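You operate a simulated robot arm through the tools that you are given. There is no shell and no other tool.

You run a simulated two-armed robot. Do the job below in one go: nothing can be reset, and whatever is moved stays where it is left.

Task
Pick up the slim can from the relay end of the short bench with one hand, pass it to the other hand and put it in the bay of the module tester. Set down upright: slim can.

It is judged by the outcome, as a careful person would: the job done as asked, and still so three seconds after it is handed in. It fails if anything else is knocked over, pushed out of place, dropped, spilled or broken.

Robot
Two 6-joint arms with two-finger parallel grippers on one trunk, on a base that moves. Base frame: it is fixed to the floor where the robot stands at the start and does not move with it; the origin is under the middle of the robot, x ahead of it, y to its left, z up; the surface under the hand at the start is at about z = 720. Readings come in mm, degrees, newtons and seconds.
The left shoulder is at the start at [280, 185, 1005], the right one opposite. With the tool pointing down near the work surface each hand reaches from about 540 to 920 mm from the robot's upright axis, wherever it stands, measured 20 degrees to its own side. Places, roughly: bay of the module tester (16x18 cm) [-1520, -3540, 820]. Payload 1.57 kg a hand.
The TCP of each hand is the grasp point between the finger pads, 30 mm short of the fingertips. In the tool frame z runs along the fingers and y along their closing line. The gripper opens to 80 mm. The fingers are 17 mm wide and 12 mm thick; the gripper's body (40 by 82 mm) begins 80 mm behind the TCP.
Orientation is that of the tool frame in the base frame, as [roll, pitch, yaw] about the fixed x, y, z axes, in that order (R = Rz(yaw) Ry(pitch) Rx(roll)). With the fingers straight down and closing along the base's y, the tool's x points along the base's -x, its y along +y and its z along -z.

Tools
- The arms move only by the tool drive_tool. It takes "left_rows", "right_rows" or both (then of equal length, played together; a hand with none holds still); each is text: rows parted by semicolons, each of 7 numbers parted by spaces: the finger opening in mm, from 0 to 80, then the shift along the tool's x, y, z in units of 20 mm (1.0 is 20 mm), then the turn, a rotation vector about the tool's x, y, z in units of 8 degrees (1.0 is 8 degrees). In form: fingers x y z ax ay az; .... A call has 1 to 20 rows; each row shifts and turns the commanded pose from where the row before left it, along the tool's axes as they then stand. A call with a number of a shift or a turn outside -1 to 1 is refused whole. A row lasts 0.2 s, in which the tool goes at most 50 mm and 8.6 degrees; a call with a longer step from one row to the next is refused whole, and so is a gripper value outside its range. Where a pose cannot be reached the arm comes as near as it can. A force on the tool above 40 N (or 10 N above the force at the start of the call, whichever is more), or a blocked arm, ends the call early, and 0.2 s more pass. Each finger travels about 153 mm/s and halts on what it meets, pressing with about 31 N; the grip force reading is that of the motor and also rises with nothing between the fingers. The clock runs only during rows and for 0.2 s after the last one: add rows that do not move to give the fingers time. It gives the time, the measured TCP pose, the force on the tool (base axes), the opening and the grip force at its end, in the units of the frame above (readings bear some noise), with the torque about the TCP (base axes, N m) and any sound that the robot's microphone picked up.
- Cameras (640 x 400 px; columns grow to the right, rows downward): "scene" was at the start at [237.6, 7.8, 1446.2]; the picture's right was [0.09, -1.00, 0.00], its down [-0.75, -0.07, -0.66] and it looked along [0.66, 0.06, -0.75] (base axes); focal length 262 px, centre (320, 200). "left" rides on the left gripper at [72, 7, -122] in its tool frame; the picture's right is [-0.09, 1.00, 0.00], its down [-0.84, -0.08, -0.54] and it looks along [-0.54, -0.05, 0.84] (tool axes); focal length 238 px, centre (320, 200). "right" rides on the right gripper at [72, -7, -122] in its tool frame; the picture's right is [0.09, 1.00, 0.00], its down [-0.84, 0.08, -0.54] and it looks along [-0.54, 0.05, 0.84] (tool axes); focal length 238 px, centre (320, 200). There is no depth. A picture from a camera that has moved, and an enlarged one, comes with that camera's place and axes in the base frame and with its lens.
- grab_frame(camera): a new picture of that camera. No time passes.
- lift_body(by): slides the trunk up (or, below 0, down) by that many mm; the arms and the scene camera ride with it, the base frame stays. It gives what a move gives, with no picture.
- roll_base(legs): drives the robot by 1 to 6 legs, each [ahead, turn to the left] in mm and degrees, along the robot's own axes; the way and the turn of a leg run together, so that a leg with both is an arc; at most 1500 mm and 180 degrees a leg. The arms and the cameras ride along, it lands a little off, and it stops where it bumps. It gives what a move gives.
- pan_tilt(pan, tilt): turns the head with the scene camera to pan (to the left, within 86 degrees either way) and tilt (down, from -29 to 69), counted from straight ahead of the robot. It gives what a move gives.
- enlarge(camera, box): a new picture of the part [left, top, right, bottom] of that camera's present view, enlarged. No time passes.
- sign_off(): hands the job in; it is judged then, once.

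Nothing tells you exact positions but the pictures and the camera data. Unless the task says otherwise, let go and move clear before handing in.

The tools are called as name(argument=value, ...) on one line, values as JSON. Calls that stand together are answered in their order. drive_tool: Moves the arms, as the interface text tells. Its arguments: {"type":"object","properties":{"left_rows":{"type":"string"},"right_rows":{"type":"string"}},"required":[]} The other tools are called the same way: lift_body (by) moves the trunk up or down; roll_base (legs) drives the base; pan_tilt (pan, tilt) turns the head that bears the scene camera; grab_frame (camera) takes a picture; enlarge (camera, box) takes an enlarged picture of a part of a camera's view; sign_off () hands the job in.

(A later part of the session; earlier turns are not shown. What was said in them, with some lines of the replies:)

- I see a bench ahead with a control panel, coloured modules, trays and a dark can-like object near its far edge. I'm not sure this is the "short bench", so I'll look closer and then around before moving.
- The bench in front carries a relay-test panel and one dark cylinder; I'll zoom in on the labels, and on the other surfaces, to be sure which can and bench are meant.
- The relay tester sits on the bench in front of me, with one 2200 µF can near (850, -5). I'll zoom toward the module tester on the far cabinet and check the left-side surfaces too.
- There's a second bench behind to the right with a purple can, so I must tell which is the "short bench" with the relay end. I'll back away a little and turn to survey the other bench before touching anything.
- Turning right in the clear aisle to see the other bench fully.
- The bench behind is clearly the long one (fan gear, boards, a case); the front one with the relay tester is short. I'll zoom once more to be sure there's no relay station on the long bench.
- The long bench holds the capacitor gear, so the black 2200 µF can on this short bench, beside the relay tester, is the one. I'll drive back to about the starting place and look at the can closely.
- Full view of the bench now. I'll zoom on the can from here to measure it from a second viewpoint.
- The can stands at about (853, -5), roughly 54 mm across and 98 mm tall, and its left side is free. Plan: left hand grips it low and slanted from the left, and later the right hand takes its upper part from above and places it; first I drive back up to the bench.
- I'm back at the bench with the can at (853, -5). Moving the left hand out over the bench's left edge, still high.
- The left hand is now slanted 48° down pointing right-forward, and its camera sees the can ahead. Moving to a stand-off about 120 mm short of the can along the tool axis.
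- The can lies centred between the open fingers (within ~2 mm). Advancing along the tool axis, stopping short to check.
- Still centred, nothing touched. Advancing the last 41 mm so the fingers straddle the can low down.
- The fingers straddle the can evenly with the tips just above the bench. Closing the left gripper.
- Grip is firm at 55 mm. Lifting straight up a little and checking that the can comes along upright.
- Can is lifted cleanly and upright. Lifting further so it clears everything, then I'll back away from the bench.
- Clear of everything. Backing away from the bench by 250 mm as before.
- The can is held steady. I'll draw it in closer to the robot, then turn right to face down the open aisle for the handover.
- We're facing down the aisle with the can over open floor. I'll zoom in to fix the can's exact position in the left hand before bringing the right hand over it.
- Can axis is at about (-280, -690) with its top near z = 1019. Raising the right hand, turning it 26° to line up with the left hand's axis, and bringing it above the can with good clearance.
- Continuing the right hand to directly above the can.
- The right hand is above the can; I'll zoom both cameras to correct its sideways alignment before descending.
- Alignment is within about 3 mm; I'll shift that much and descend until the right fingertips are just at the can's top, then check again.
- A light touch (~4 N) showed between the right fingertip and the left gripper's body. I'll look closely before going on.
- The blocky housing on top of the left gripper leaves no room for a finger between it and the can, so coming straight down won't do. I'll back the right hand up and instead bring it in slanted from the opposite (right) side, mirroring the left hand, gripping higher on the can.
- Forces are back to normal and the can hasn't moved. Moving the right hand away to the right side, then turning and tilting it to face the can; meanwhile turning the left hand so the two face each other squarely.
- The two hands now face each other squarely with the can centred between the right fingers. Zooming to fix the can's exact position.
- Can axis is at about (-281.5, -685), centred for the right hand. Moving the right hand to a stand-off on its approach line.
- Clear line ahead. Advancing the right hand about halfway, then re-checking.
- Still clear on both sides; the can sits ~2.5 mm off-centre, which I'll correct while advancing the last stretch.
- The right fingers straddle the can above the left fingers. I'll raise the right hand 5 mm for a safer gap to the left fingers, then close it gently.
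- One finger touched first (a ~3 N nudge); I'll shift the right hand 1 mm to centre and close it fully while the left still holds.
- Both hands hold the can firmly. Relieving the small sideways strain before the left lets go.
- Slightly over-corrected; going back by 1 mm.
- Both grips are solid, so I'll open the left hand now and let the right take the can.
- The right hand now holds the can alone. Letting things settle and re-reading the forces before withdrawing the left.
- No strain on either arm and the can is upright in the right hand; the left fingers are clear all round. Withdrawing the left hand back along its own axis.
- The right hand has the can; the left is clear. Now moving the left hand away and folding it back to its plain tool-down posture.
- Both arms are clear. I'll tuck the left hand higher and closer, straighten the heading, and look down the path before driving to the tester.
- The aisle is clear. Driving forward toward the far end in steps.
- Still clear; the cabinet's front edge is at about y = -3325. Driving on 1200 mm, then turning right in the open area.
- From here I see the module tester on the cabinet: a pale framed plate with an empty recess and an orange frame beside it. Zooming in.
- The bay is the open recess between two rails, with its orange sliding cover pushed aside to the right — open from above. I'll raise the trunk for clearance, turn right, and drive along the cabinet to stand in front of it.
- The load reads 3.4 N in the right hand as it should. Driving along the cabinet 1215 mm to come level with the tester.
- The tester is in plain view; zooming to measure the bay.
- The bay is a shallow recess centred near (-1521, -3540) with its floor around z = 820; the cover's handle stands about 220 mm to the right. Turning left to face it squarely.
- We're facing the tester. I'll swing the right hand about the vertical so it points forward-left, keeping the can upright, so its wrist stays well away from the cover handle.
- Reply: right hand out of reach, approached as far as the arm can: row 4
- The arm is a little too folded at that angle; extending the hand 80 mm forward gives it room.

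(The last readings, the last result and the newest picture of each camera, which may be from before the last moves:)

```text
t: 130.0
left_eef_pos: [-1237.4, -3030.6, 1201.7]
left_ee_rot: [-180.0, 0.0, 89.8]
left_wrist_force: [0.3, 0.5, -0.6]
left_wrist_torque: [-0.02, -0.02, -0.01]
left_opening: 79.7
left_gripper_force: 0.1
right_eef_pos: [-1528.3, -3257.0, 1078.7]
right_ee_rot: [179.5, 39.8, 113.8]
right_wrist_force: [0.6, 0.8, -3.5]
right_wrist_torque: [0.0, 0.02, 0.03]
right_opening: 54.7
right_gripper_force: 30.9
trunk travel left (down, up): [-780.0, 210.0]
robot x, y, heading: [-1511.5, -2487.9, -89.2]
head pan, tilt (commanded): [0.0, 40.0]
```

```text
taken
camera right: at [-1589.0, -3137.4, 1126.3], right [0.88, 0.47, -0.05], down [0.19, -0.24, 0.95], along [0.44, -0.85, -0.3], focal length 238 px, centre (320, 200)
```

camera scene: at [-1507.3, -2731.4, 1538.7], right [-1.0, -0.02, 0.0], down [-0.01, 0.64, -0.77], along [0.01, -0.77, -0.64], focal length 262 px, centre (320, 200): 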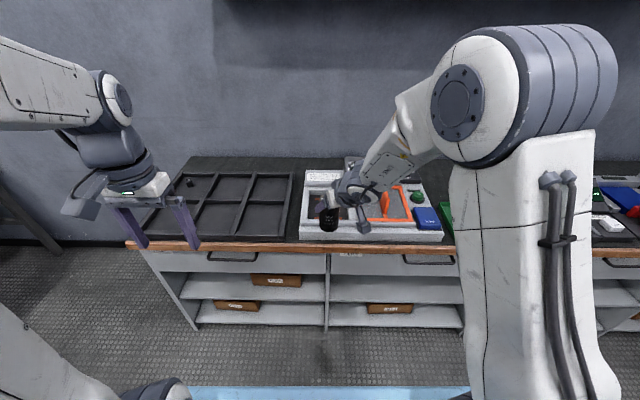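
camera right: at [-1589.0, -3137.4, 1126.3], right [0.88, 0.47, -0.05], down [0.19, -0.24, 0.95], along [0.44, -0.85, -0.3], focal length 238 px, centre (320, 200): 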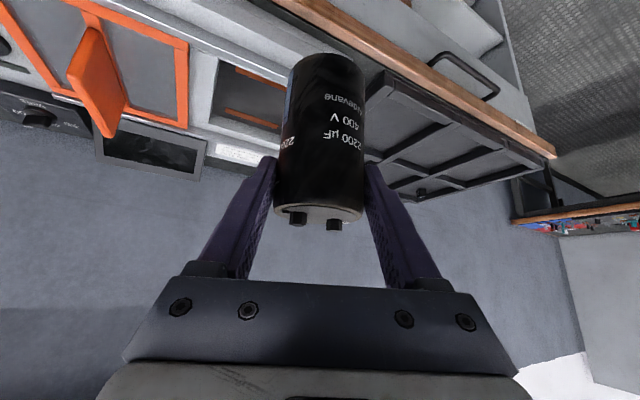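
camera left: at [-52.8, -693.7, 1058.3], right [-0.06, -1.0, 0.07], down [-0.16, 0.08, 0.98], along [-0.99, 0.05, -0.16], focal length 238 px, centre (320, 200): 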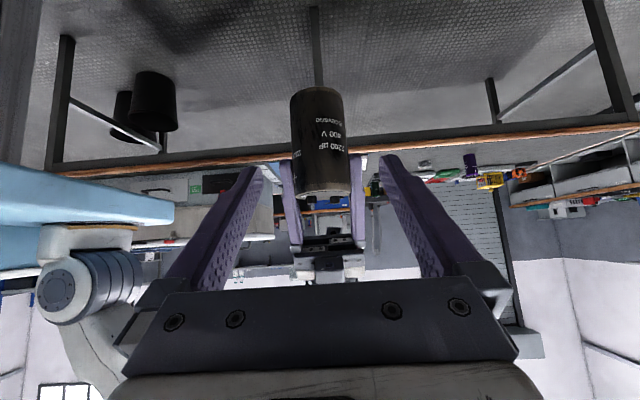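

The can now hangs upright ahead of the robot, about 276 mm short of the bay. Driving forward that distance at this safe height.

roll_base(legs=[[276, 0]])

grab_frame(camera="scene")

grab_frame(camera="right")

enlarge(camera="scene", box=[260, 200, 420, 300])

```text
t: 132.0
left_eef_pos: [-1230.7, -3314.6, 1202.1]
left_ee_rot: [180.0, 0.1, 89.9]
left_wrist_force: [-0.5, -0.6, -0.1]
left_wrist_torque: [0.01, 0.01, 0.0]
left_opening: 80.0
left_gripper_force: 0.1
right_eef_pos: [-1522.1, -3541.2, 1079.2]
right_ee_rot: [179.5, 39.8, 113.8]
right_wrist_force: [-0.4, -0.2, -3.8]
right_wrist_torque: [0.0, 0.06, -0.03]
right_opening: 54.5
right_gripper_force: 30.9
trunk travel left (down, up): [-780.0, 210.0]
robot x, y, heading: [-1505.9, -2774.5, -89.1]
head pan, tilt (commanded): [0.0, 40.0]
```

```text
taken
camera scene: at [-1502.0, -3015.6, 1538.7], right [-1.0, -0.02, 0.0], down [-0.01, 0.64, -0.77], along [0.01, -0.77, -0.64], focal length 262 px, centre (320, 200)
```

scene: 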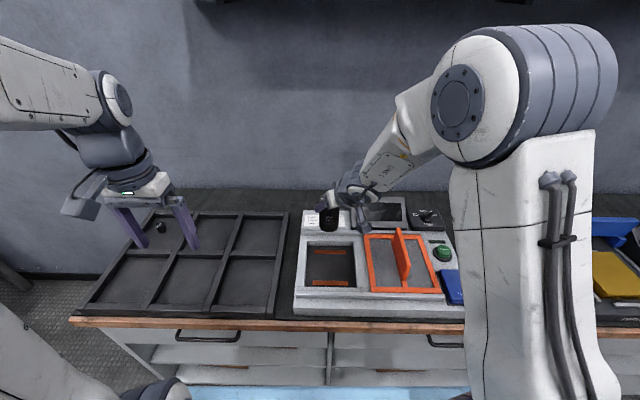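

```text
taken
camera right: at [-1583.1, -3421.7, 1126.4], right [0.88, 0.47, -0.05], down [0.19, -0.24, 0.95], along [0.44, -0.85, -0.3], focal length 238 px, centre (320, 200)
```

right: 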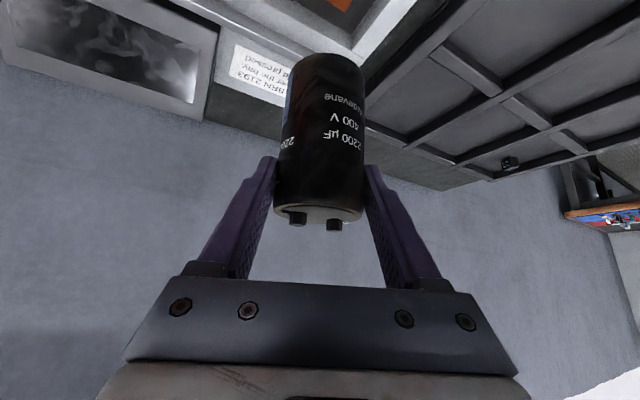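

```text
4.00 times, centred on (340, 250) of scene
camera zoom: at [-1502.0, -3015.6, 1538.7], right [-1.0, -0.02, 0.0], down [-0.01, 0.64, -0.77], along [0.01, -0.77, -0.64], focal length 1048 px, centre (240, 0)
```

zoom: 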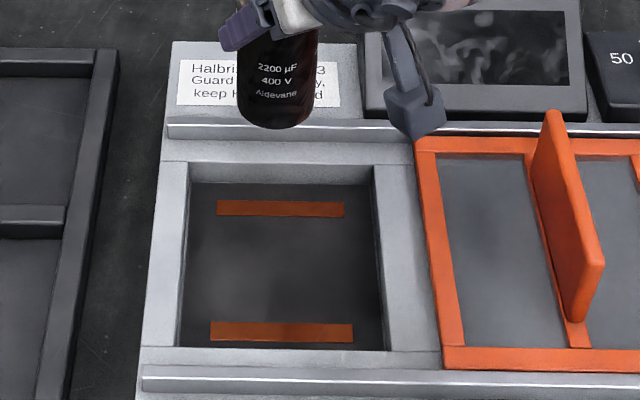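

The bay is well seen: its centre is near (-1526, -3534), with contact strips toward its front and back edges. The can is at about (-1520, -3549), so I'll shift it back 15 mm and 5 mm right to centre it, then lower with the trunk in steps.

drive_tool(right_rows="20 0.3 0.037 -0.253 0.06 0 0; 20 0.3 0.037 -0.253 0 0 0; 20 0 0 0 0 0 0")

lift_body(by=-80)

grab_frame(camera="scene")

enlarge(camera="scene", box=[260, 180, 420, 280])

grab_frame(camera="right")

```text
t: 132.8
left_eef_pos: [-1230.4, -3314.8, 1201.8]
left_ee_rot: [179.9, -0.1, 89.9]
left_wrist_force: [0.3, -0.3, -0.4]
left_wrist_torque: [0.02, 0.0, 0.03]
left_opening: 79.9
left_gripper_force: 0.0
right_eef_pos: [-1526.4, -3527.1, 1077.1]
right_ee_rot: [-180.0, 39.9, 113.8]
right_wrist_force: [-0.1, 0.3, -2.9]
right_wrist_torque: [0.05, 0.03, 0.01]
right_opening: 54.8
right_gripper_force: 31.3
trunk travel left (down, up): [-780.0, 210.0]
robot x, y, heading: [-1504.9, -2769.3, -89.2]
head pan, tilt (commanded): [0.0, 40.0]
```

```text
t: 133.9
left_eef_pos: [-1231.0, -3314.1, 1122.5]
left_ee_rot: [180.0, 0.0, 90.0]
left_wrist_force: [0.5, 0.7, 0.4]
left_wrist_torque: [-0.03, 0.02, 0.04]
left_opening: 80.3
left_gripper_force: 0.1
right_eef_pos: [-1527.1, -3526.4, 998.3]
right_ee_rot: [-179.9, 39.9, 113.9]
right_wrist_force: [0.1, -0.6, -3.4]
right_wrist_torque: [0.02, -0.01, 0.0]
right_opening: 54.5
right_gripper_force: 30.9
trunk travel left (down, up): [-700.0, 290.0]
robot x, y, heading: [-1508.1, -2769.9, -89.1]
head pan, tilt (commanded): [0.0, 40.0]
```

```text
taken
camera scene: at [-1502.0, -3015.8, 1458.7], right [-1.0, -0.02, 0.0], down [-0.01, 0.64, -0.77], along [0.01, -0.77, -0.64], focal length 262 px, centre (320, 200)
```

scene: 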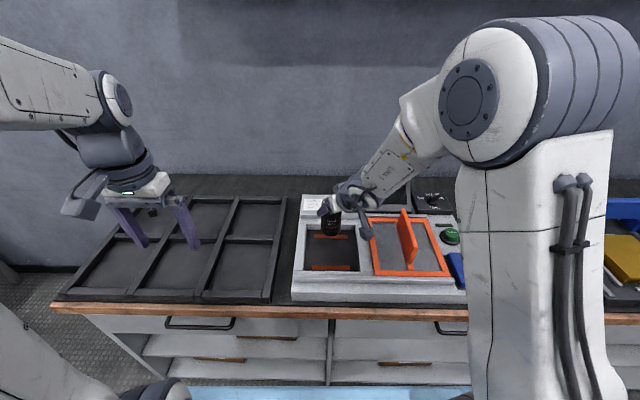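

```text
4.00 times, centred on (340, 230) of scene
camera zoom: at [-1502.0, -3015.8, 1458.7], right [-1.0, -0.02, 0.0], down [-0.01, 0.64, -0.77], along [0.01, -0.77, -0.64], focal length 1048 px, centre (240, 80)
```

zoom: 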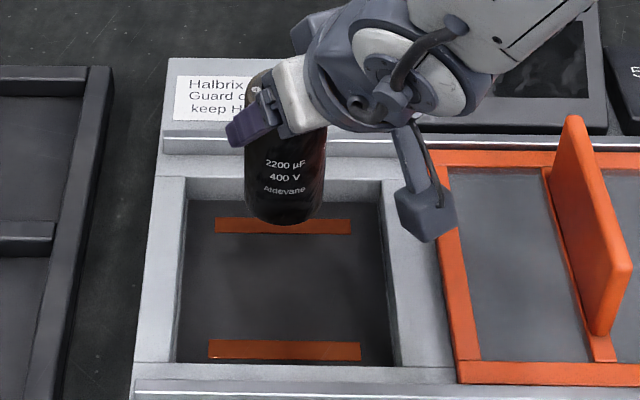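

```text
taken
camera right: at [-1587.3, -3406.9, 1045.7], right [0.88, 0.47, -0.06], down [0.19, -0.24, 0.95], along [0.43, -0.85, -0.3], focal length 238 px, centre (320, 200)
```

right: 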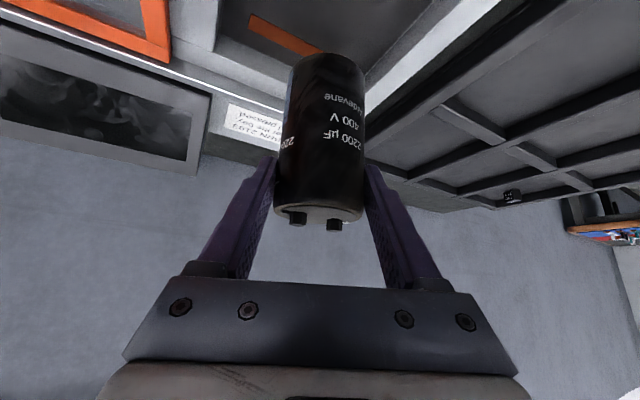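

Centred over the bay with nothing in the way. Lowering another 60 mm.

lift_body(by=-60)

enlarge(camera="scene", box=[260, 160, 420, 260])

grab_frame(camera="right")

grab_frame(camera="scene")

```text
t: 134.9
left_eef_pos: [-1230.5, -3315.0, 1062.0]
left_ee_rot: [-180.0, 0.0, 90.0]
left_wrist_force: [0.5, 0.1, 0.6]
left_wrist_torque: [0.01, 0.02, -0.01]
left_opening: 80.1
left_gripper_force: 0.1
right_eef_pos: [-1526.1, -3526.2, 937.9]
right_ee_rot: [180.0, 39.8, 113.9]
right_wrist_force: [-0.8, 0.5, -4.3]
right_wrist_torque: [0.03, 0.01, 0.03]
right_opening: 54.8
right_gripper_force: 31.0
trunk travel left (down, up): [-640.0, 350.0]
robot x, y, heading: [-1505.6, -2771.6, -88.7]
head pan, tilt (commanded): [0.0, 40.0]
```

```text
4.00 times, centred on (340, 210) of scene
camera zoom: at [-1502.0, -3015.8, 1398.7], right [-1.0, -0.02, 0.0], down [-0.01, 0.64, -0.77], along [0.01, -0.77, -0.64], focal length 1048 px, centre (240, 160)
```

zoom: 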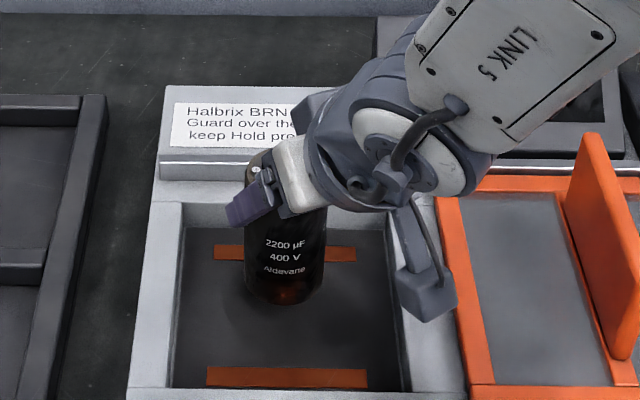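

```text
taken
camera right: at [-1587.3, -3406.9, 985.7], right [0.88, 0.47, -0.06], down [0.19, -0.24, 0.95], along [0.43, -0.85, -0.3], focal length 238 px, centre (320, 200)
```

right: 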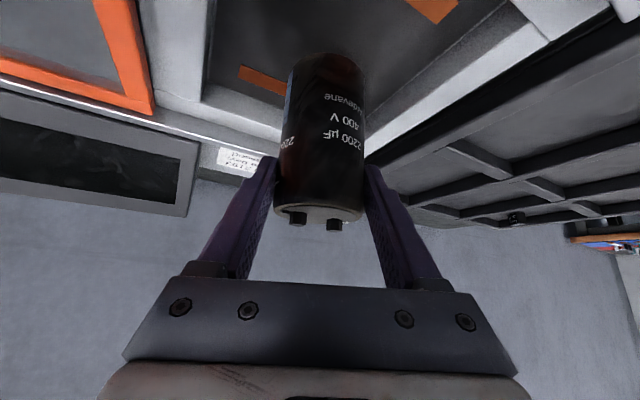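

```text
taken
camera scene: at [-1502.0, -3015.8, 1398.7], right [-1.0, -0.02, 0.0], down [-0.01, 0.64, -0.77], along [0.01, -0.77, -0.64], focal length 262 px, centre (320, 200)
```

scene: 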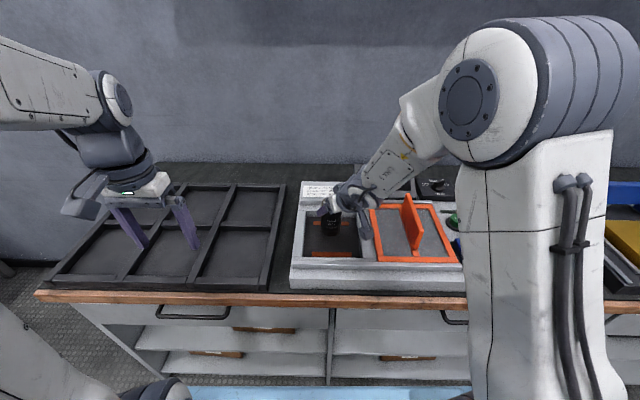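

The can base is just above the recess rim, centred. Lowering the last part slowly with the arm, watching the force for touchdown.

drive_tool(right_rows="20 0.161 0 0.1915 0 0 0; 20 0.161 0 0.1915 0 0 0; 20 0.161 0 0.1915 0 0 0; 20 0.161 0 0.1915 0 0 0; 20 0 0 0 0 0 0")

enlarge(camera="scene", box=[260, 160, 420, 260])

```text
t: 136.1
left_eef_pos: [-1229.6, -3314.9, 1061.9]
left_ee_rot: [180.0, 0.0, 89.9]
left_wrist_force: [-0.1, -0.4, -0.1]
left_wrist_torque: [-0.02, 0.0, 0.01]
left_opening: 80.1
left_gripper_force: 0.0
right_eef_pos: [-1526.7, -3526.7, 918.7]
right_ee_rot: [179.9, 39.8, 113.9]
right_wrist_force: [-0.3, 0.2, -1.9]
right_wrist_torque: [0.02, 0.01, 0.0]
right_opening: 54.6
right_gripper_force: 31.4
trunk travel left (down, up): [-640.0, 350.0]
robot x, y, heading: [-1505.7, -2770.9, -89.3]
head pan, tilt (commanded): [0.0, 40.0]
```

```text
4.00 times, centred on (340, 210) of scene
camera zoom: at [-1502.0, -3015.9, 1398.6], right [-1.0, -0.02, 0.0], down [-0.01, 0.64, -0.77], along [0.01, -0.77, -0.64], focal length 1048 px, centre (240, 160)
```

zoom: 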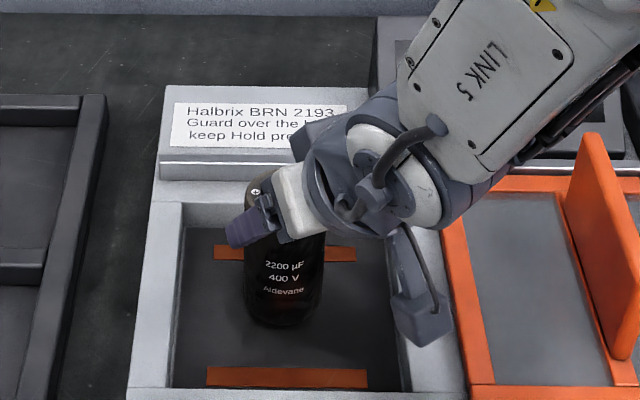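

drive_tool(right_rows="20 0.0965 0 0.115 0 0 0; 20 0.0965 0 0.115 0 0 0; 20 0.0965 0 0.115 0 0 0; 20 0 0 0 0 0 0")

```text
t: 137.1
left_eef_pos: [-1232.0, -3314.8, 1061.4]
left_ee_rot: [179.9, 0.1, 89.9]
left_wrist_force: [0.6, 0.1, 1.5]
left_wrist_torque: [0.0, -0.03, 0.02]
left_opening: 80.0
left_gripper_force: 0.0
right_eef_pos: [-1525.0, -3527.4, 908.1]
right_ee_rot: [-180.0, 39.8, 113.9]
right_wrist_force: [0.4, 0.6, -3.2]
right_wrist_torque: [0.04, -0.01, 0.01]
right_opening: 54.8
right_gripper_force: 31.1
trunk travel left (down, up): [-640.0, 350.0]
robot x, y, heading: [-1508.3, -2771.9, -89.2]
head pan, tilt (commanded): [0.0, 40.0]
```

The base is near the floor now (about 6 mm by estimate) with no contact yet. Continuing in 1.5 mm steps.

drive_tool(right_rows="20 0.048 0 0.0575 0 0 0; 20 0.048 0 0.0575 0 0 0; 20 0 0 0 0 0 0")

enlarge(camera="scene", box=[290, 200, 370, 250])

```text
t: 137.9
left_eef_pos: [-1231.3, -3314.7, 1061.1]
left_ee_rot: [179.9, 0.0, 89.9]
left_wrist_force: [0.4, 0.4, 0.4]
left_wrist_torque: [0.0, 0.01, 0.02]
left_opening: 79.9
left_gripper_force: 0.2
right_eef_pos: [-1527.1, -3526.7, 904.3]
right_ee_rot: [179.9, 39.8, 113.8]
right_wrist_force: [0.2, 0.0, -3.6]
right_wrist_torque: [0.03, -0.02, 0.01]
right_opening: 54.9
right_gripper_force: 30.8
trunk travel left (down, up): [-640.0, 350.0]
robot x, y, heading: [-1507.6, -2771.9, -88.7]
head pan, tilt (commanded): [0.0, 40.0]
```

```text
8.00 times, centred on (330, 225) of scene
camera zoom: at [-1502.0, -3015.9, 1398.6], right [-1.0, -0.02, 0.0], down [-0.01, 0.64, -0.77], along [0.01, -0.77, -0.64], focal length 2095 px, centre (240, 0)
```

zoom: 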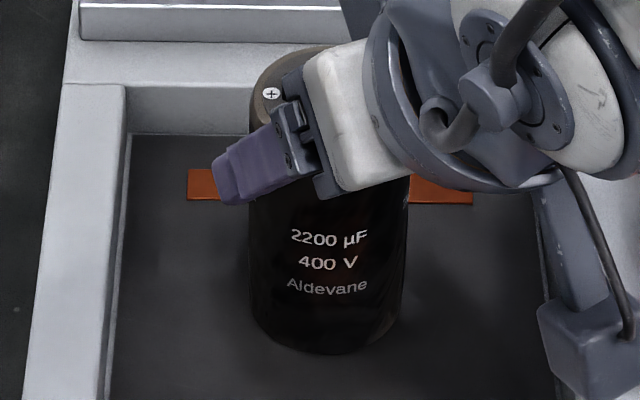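

drive_tool(right_rows="20 0.048 0 0.0575 0 0 0; 20 0 0 0 0 0 0")

drive_tool(right_rows="20 0.032 0 0.038 0 0 0; 20 0 0 0 0 0 0")

```text
t: 138.5
left_eef_pos: [-1231.2, -3313.5, 1062.1]
left_ee_rot: [-180.0, 0.0, 89.9]
left_wrist_force: [0.1, 0.1, -0.1]
left_wrist_torque: [0.02, -0.01, -0.04]
left_opening: 79.8
left_gripper_force: 0.0
right_eef_pos: [-1526.6, -3527.0, 905.8]
right_ee_rot: [180.0, 39.9, 113.9]
right_wrist_force: [-1.2, -1.3, 2.3]
right_wrist_torque: [-0.13, 0.21, -0.08]
right_opening: 54.9
right_gripper_force: 31.4
trunk travel left (down, up): [-640.0, 350.0]
robot x, y, heading: [-1508.3, -2766.5, -89.0]
head pan, tilt (commanded): [0.0, 40.0]
```

```text
t: 139.1
left_eef_pos: [-1231.3, -3314.4, 1062.4]
left_ee_rot: [-180.0, 0.0, 89.9]
left_wrist_force: [1.0, -0.6, 0.3]
left_wrist_torque: [-0.01, 0.02, 0.03]
left_opening: 79.9
left_gripper_force: 0.2
right_eef_pos: [-1527.2, -3527.3, 905.6]
right_ee_rot: [180.0, 39.9, 113.9]
right_wrist_force: [-4.0, 1.6, 7.8]
right_wrist_torque: [-0.19, 0.29, -0.13]
right_opening: 54.9
right_gripper_force: 30.9
trunk travel left (down, up): [-640.0, 350.0]
robot x, y, heading: [-1505.3, -2770.2, -89.2]
head pan, tilt (commanded): [0.0, 40.0]
```

Touchdown: the floor now carries the can (about 8 N upward). Easing off slightly, then opening the right hand gradually.

drive_tool(right_rows="20 -0.02 0 -0.024 0 0 0; 20 0 0 0 0 0 0")

drive_tool(right_rows="55.5 0 0 0 0 0 0; 57 0 0 0 0 0 0; 60 0 0 0 0 0 0; 64 0 0 0 0 0 0; 64 0 0 0 0 0 0")

enlarge(camera="scene", box=[290, 200, 370, 250])

grab_frame(camera="right")

```text
t: 139.7
left_eef_pos: [-1231.2, -3314.9, 1061.7]
left_ee_rot: [180.0, 0.0, 89.9]
left_wrist_force: [0.6, 0.3, 0.3]
left_wrist_torque: [0.01, 0.01, 0.01]
left_opening: 80.3
left_gripper_force: 0.1
right_eef_pos: [-1526.4, -3525.9, 906.4]
right_ee_rot: [-180.0, 39.9, 113.9]
right_wrist_force: [-1.3, -2.4, 4.9]
right_wrist_torque: [-0.47, 0.13, -0.04]
right_opening: 54.8
right_gripper_force: 30.9
trunk travel left (down, up): [-640.0, 350.0]
robot x, y, heading: [-1505.8, -2773.3, -88.9]
head pan, tilt (commanded): [0.0, 40.0]
```

```text
t: 140.9
left_eef_pos: [-1231.7, -3314.8, 1060.8]
left_ee_rot: [180.0, 0.0, 90.0]
left_wrist_force: [0.5, 1.0, -0.4]
left_wrist_torque: [0.03, 0.0, 0.02]
left_opening: 80.1
left_gripper_force: 0.0
right_eef_pos: [-1526.7, -3525.8, 904.7]
right_ee_rot: [-180.0, 39.9, 113.9]
right_wrist_force: [0.1, -0.3, 0.2]
right_wrist_torque: [0.02, 0.0, 0.05]
right_opening: 64.2
right_gripper_force: 0.1
trunk travel left (down, up): [-640.0, 350.0]
robot x, y, heading: [-1509.6, -2769.4, -89.1]
head pan, tilt (commanded): [0.0, 40.0]
```

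```text
8.00 times, centred on (330, 225) of scene
camera zoom: at [-1502.0, -3015.8, 1398.7], right [-1.0, -0.02, 0.0], down [-0.01, 0.64, -0.77], along [0.01, -0.77, -0.64], focal length 2095 px, centre (240, 0)
```

zoom: 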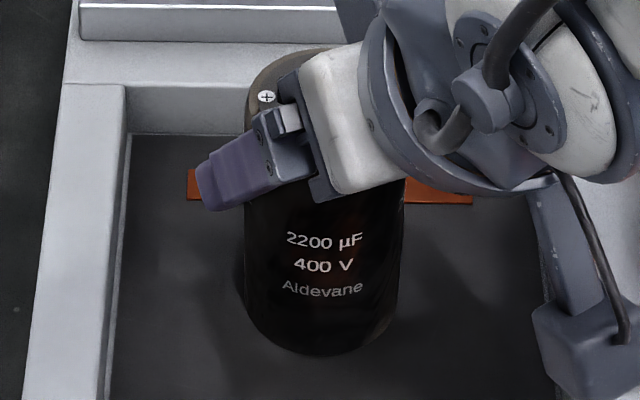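

```text
taken
camera right: at [-1586.2, -3406.2, 952.4], right [0.88, 0.47, -0.06], down [0.19, -0.24, 0.95], along [0.43, -0.85, -0.3], focal length 238 px, centre (320, 200)
```

right: 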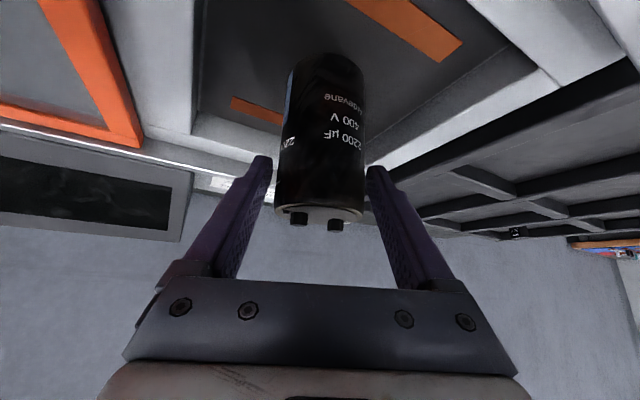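

The can stands free on the bay floor. Opening fully and withdrawing back along the hand's own axis.

drive_tool(right_rows="70 0 0 0 0 0 0; 78 0 0 0 0 0 0; 78 0 0 -0.4 0 0 0; 78 0 0 -0.8 0 0 0; 78 0 0 -1 0 0 0; 78 0 0 -1 0 0 0; 78 0 0 -1 0 0 0; 78 0 0 -1 0 0 0; 78 0 0 -1 0 0 0; 78 0 0 0 0 0 0")

grab_frame(camera="right")

grab_frame(camera="scene")

enlarge(camera="scene", box=[260, 160, 420, 260])

```text
t: 143.1
left_eef_pos: [-1229.8, -3314.9, 1062.5]
left_ee_rot: [180.0, 0.1, 89.9]
left_wrist_force: [-0.1, -0.6, -0.3]
left_wrist_torque: [-0.02, 0.04, -0.03]
left_opening: 80.2
left_gripper_force: 0.1
right_eef_pos: [-1559.1, -3455.8, 999.8]
right_ee_rot: [-179.9, 39.9, 113.8]
right_wrist_force: [0.3, -1.6, -0.4]
right_wrist_torque: [0.01, 0.01, -0.01]
right_opening: 78.3
right_gripper_force: 0.0
trunk travel left (down, up): [-640.0, 350.0]
robot x, y, heading: [-1505.2, -2770.5, -88.9]
head pan, tilt (commanded): [0.0, 40.0]
```

```text
taken
camera right: at [-1619.7, -3335.2, 1047.4], right [0.88, 0.47, -0.06], down [0.19, -0.24, 0.95], along [0.43, -0.85, -0.3], focal length 238 px, centre (320, 200)
```

right: 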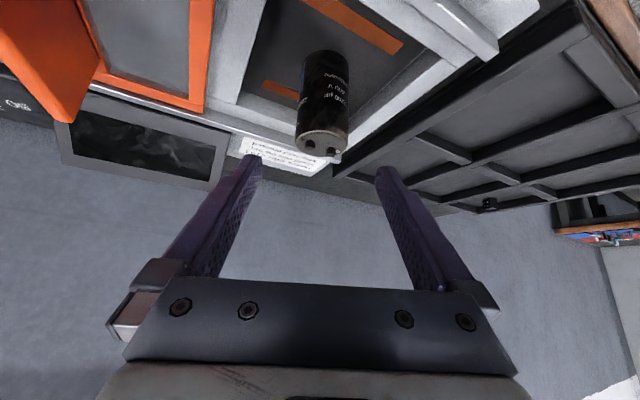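

```text
taken
camera scene: at [-1502.0, -3015.7, 1398.7], right [-1.0, -0.02, 0.0], down [-0.01, 0.64, -0.77], along [0.01, -0.77, -0.64], focal length 262 px, centre (320, 200)
```

scene: 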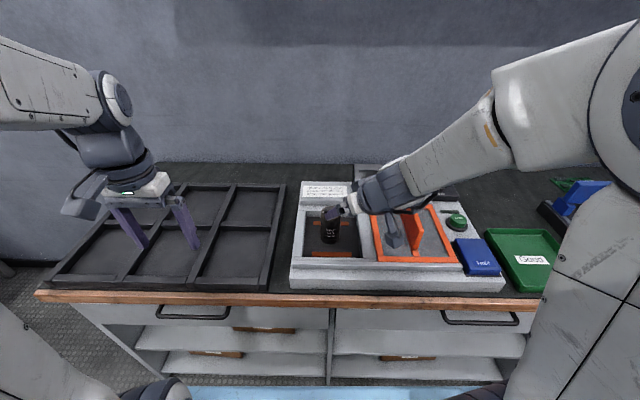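

```text
4.00 times, centred on (340, 210) of scene
camera zoom: at [-1502.0, -3015.7, 1398.7], right [-1.0, -0.02, 0.0], down [-0.01, 0.64, -0.77], along [0.01, -0.77, -0.64], focal length 1048 px, centre (240, 160)
```

zoom: 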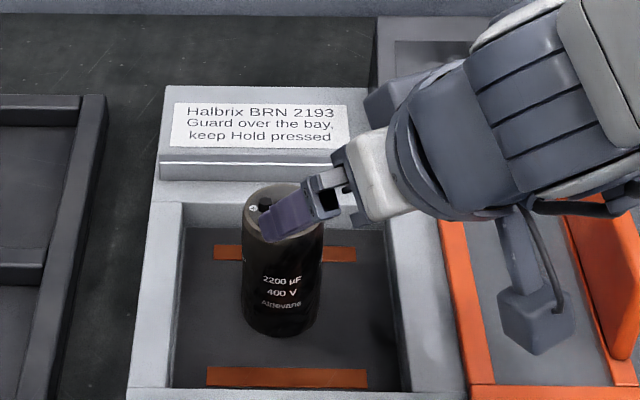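

The can stands upright in the middle of the bay, hand clear. Raising the trunk and backing away from the cabinet.

lift_body(by=120)

roll_base(legs=[[-250, 0]])

grab_frame(camera="scene")

enlarge(camera="scene", box=[270, 140, 430, 260])

```text
t: 144.6
left_eef_pos: [-1230.3, -3314.4, 1182.3]
left_ee_rot: [180.0, 0.1, 89.9]
left_wrist_force: [-0.5, 0.3, 1.0]
left_wrist_torque: [-0.01, -0.01, -0.04]
left_opening: 79.9
left_gripper_force: 0.0
right_eef_pos: [-1559.3, -3455.9, 1118.9]
right_ee_rot: [179.9, 39.9, 113.9]
right_wrist_force: [-0.6, -0.1, 0.3]
right_wrist_torque: [0.05, -0.02, -0.01]
right_opening: 78.2
right_gripper_force: 0.0
trunk travel left (down, up): [-760.0, 230.0]
robot x, y, heading: [-1508.8, -2771.4, -89.1]
head pan, tilt (commanded): [0.0, 40.0]
```

```text
t: 146.5
left_eef_pos: [-1236.7, -3064.2, 1182.2]
left_ee_rot: [179.9, 0.1, 89.8]
left_wrist_force: [-0.1, 0.1, -0.2]
left_wrist_torque: [-0.02, 0.0, -0.01]
left_opening: 80.1
left_gripper_force: 0.1
right_eef_pos: [-1565.7, -3202.5, 1119.3]
right_ee_rot: [180.0, 39.9, 113.7]
right_wrist_force: [0.0, -0.1, -1.3]
right_wrist_torque: [-0.01, 0.0, 0.0]
right_opening: 78.2
right_gripper_force: 0.1
trunk travel left (down, up): [-760.0, 230.0]
robot x, y, heading: [-1506.1, -2520.3, -89.1]
head pan, tilt (commanded): [0.0, 40.0]
```

```text
taken
camera scene: at [-1506.9, -2764.0, 1518.6], right [-1.0, -0.01, 0.0], down [-0.01, 0.64, -0.77], along [0.01, -0.77, -0.64], focal length 262 px, centre (320, 200)
```

scene: 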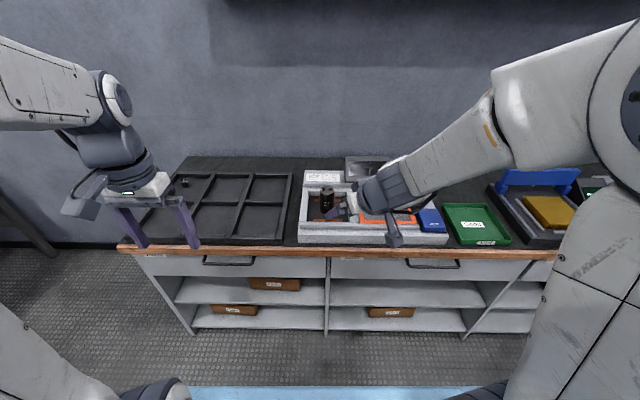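

```text
3.33 times, centred on (350, 200) of scene
camera zoom: at [-1506.9, -2764.0, 1518.6], right [-1.0, -0.01, 0.0], down [-0.01, 0.64, -0.77], along [0.01, -0.77, -0.64], focal length 873 px, centre (220, 200)
```

zoom: 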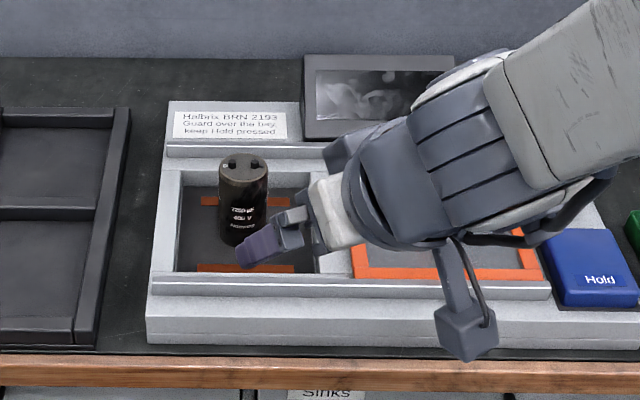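

The slim can stands upright in the middle of the module tester's bay. Both hands are empty and clear, and nothing around the tester has been disturbed. Handing the job in.

sign_off()

```text
The job is handed in.
```

The slim can is standing upright in the middle of the module tester's bay, and the job is handed in.

- **Which can:** I took the black 2200 µF can next to the relay tester on the short bench. The other cans stand on the long bench and in a rack off to the side.
- **Handover:** The left hand picked up the can and the right hand took it in mid-air, over open floor. On the first attempt, the right fingertip touched the left gripper with about 4 N. I backed off and came in from the opposite side. The can did not move.
- **Placing:** The can sits between the bay's two contact strips. The tester's cover and Hold button were left alone. Both hands are empty and the robot has backed away from the cabinet.

I saw no sign that anything else was touched or moved. I did not go back to the short bench for a second look.
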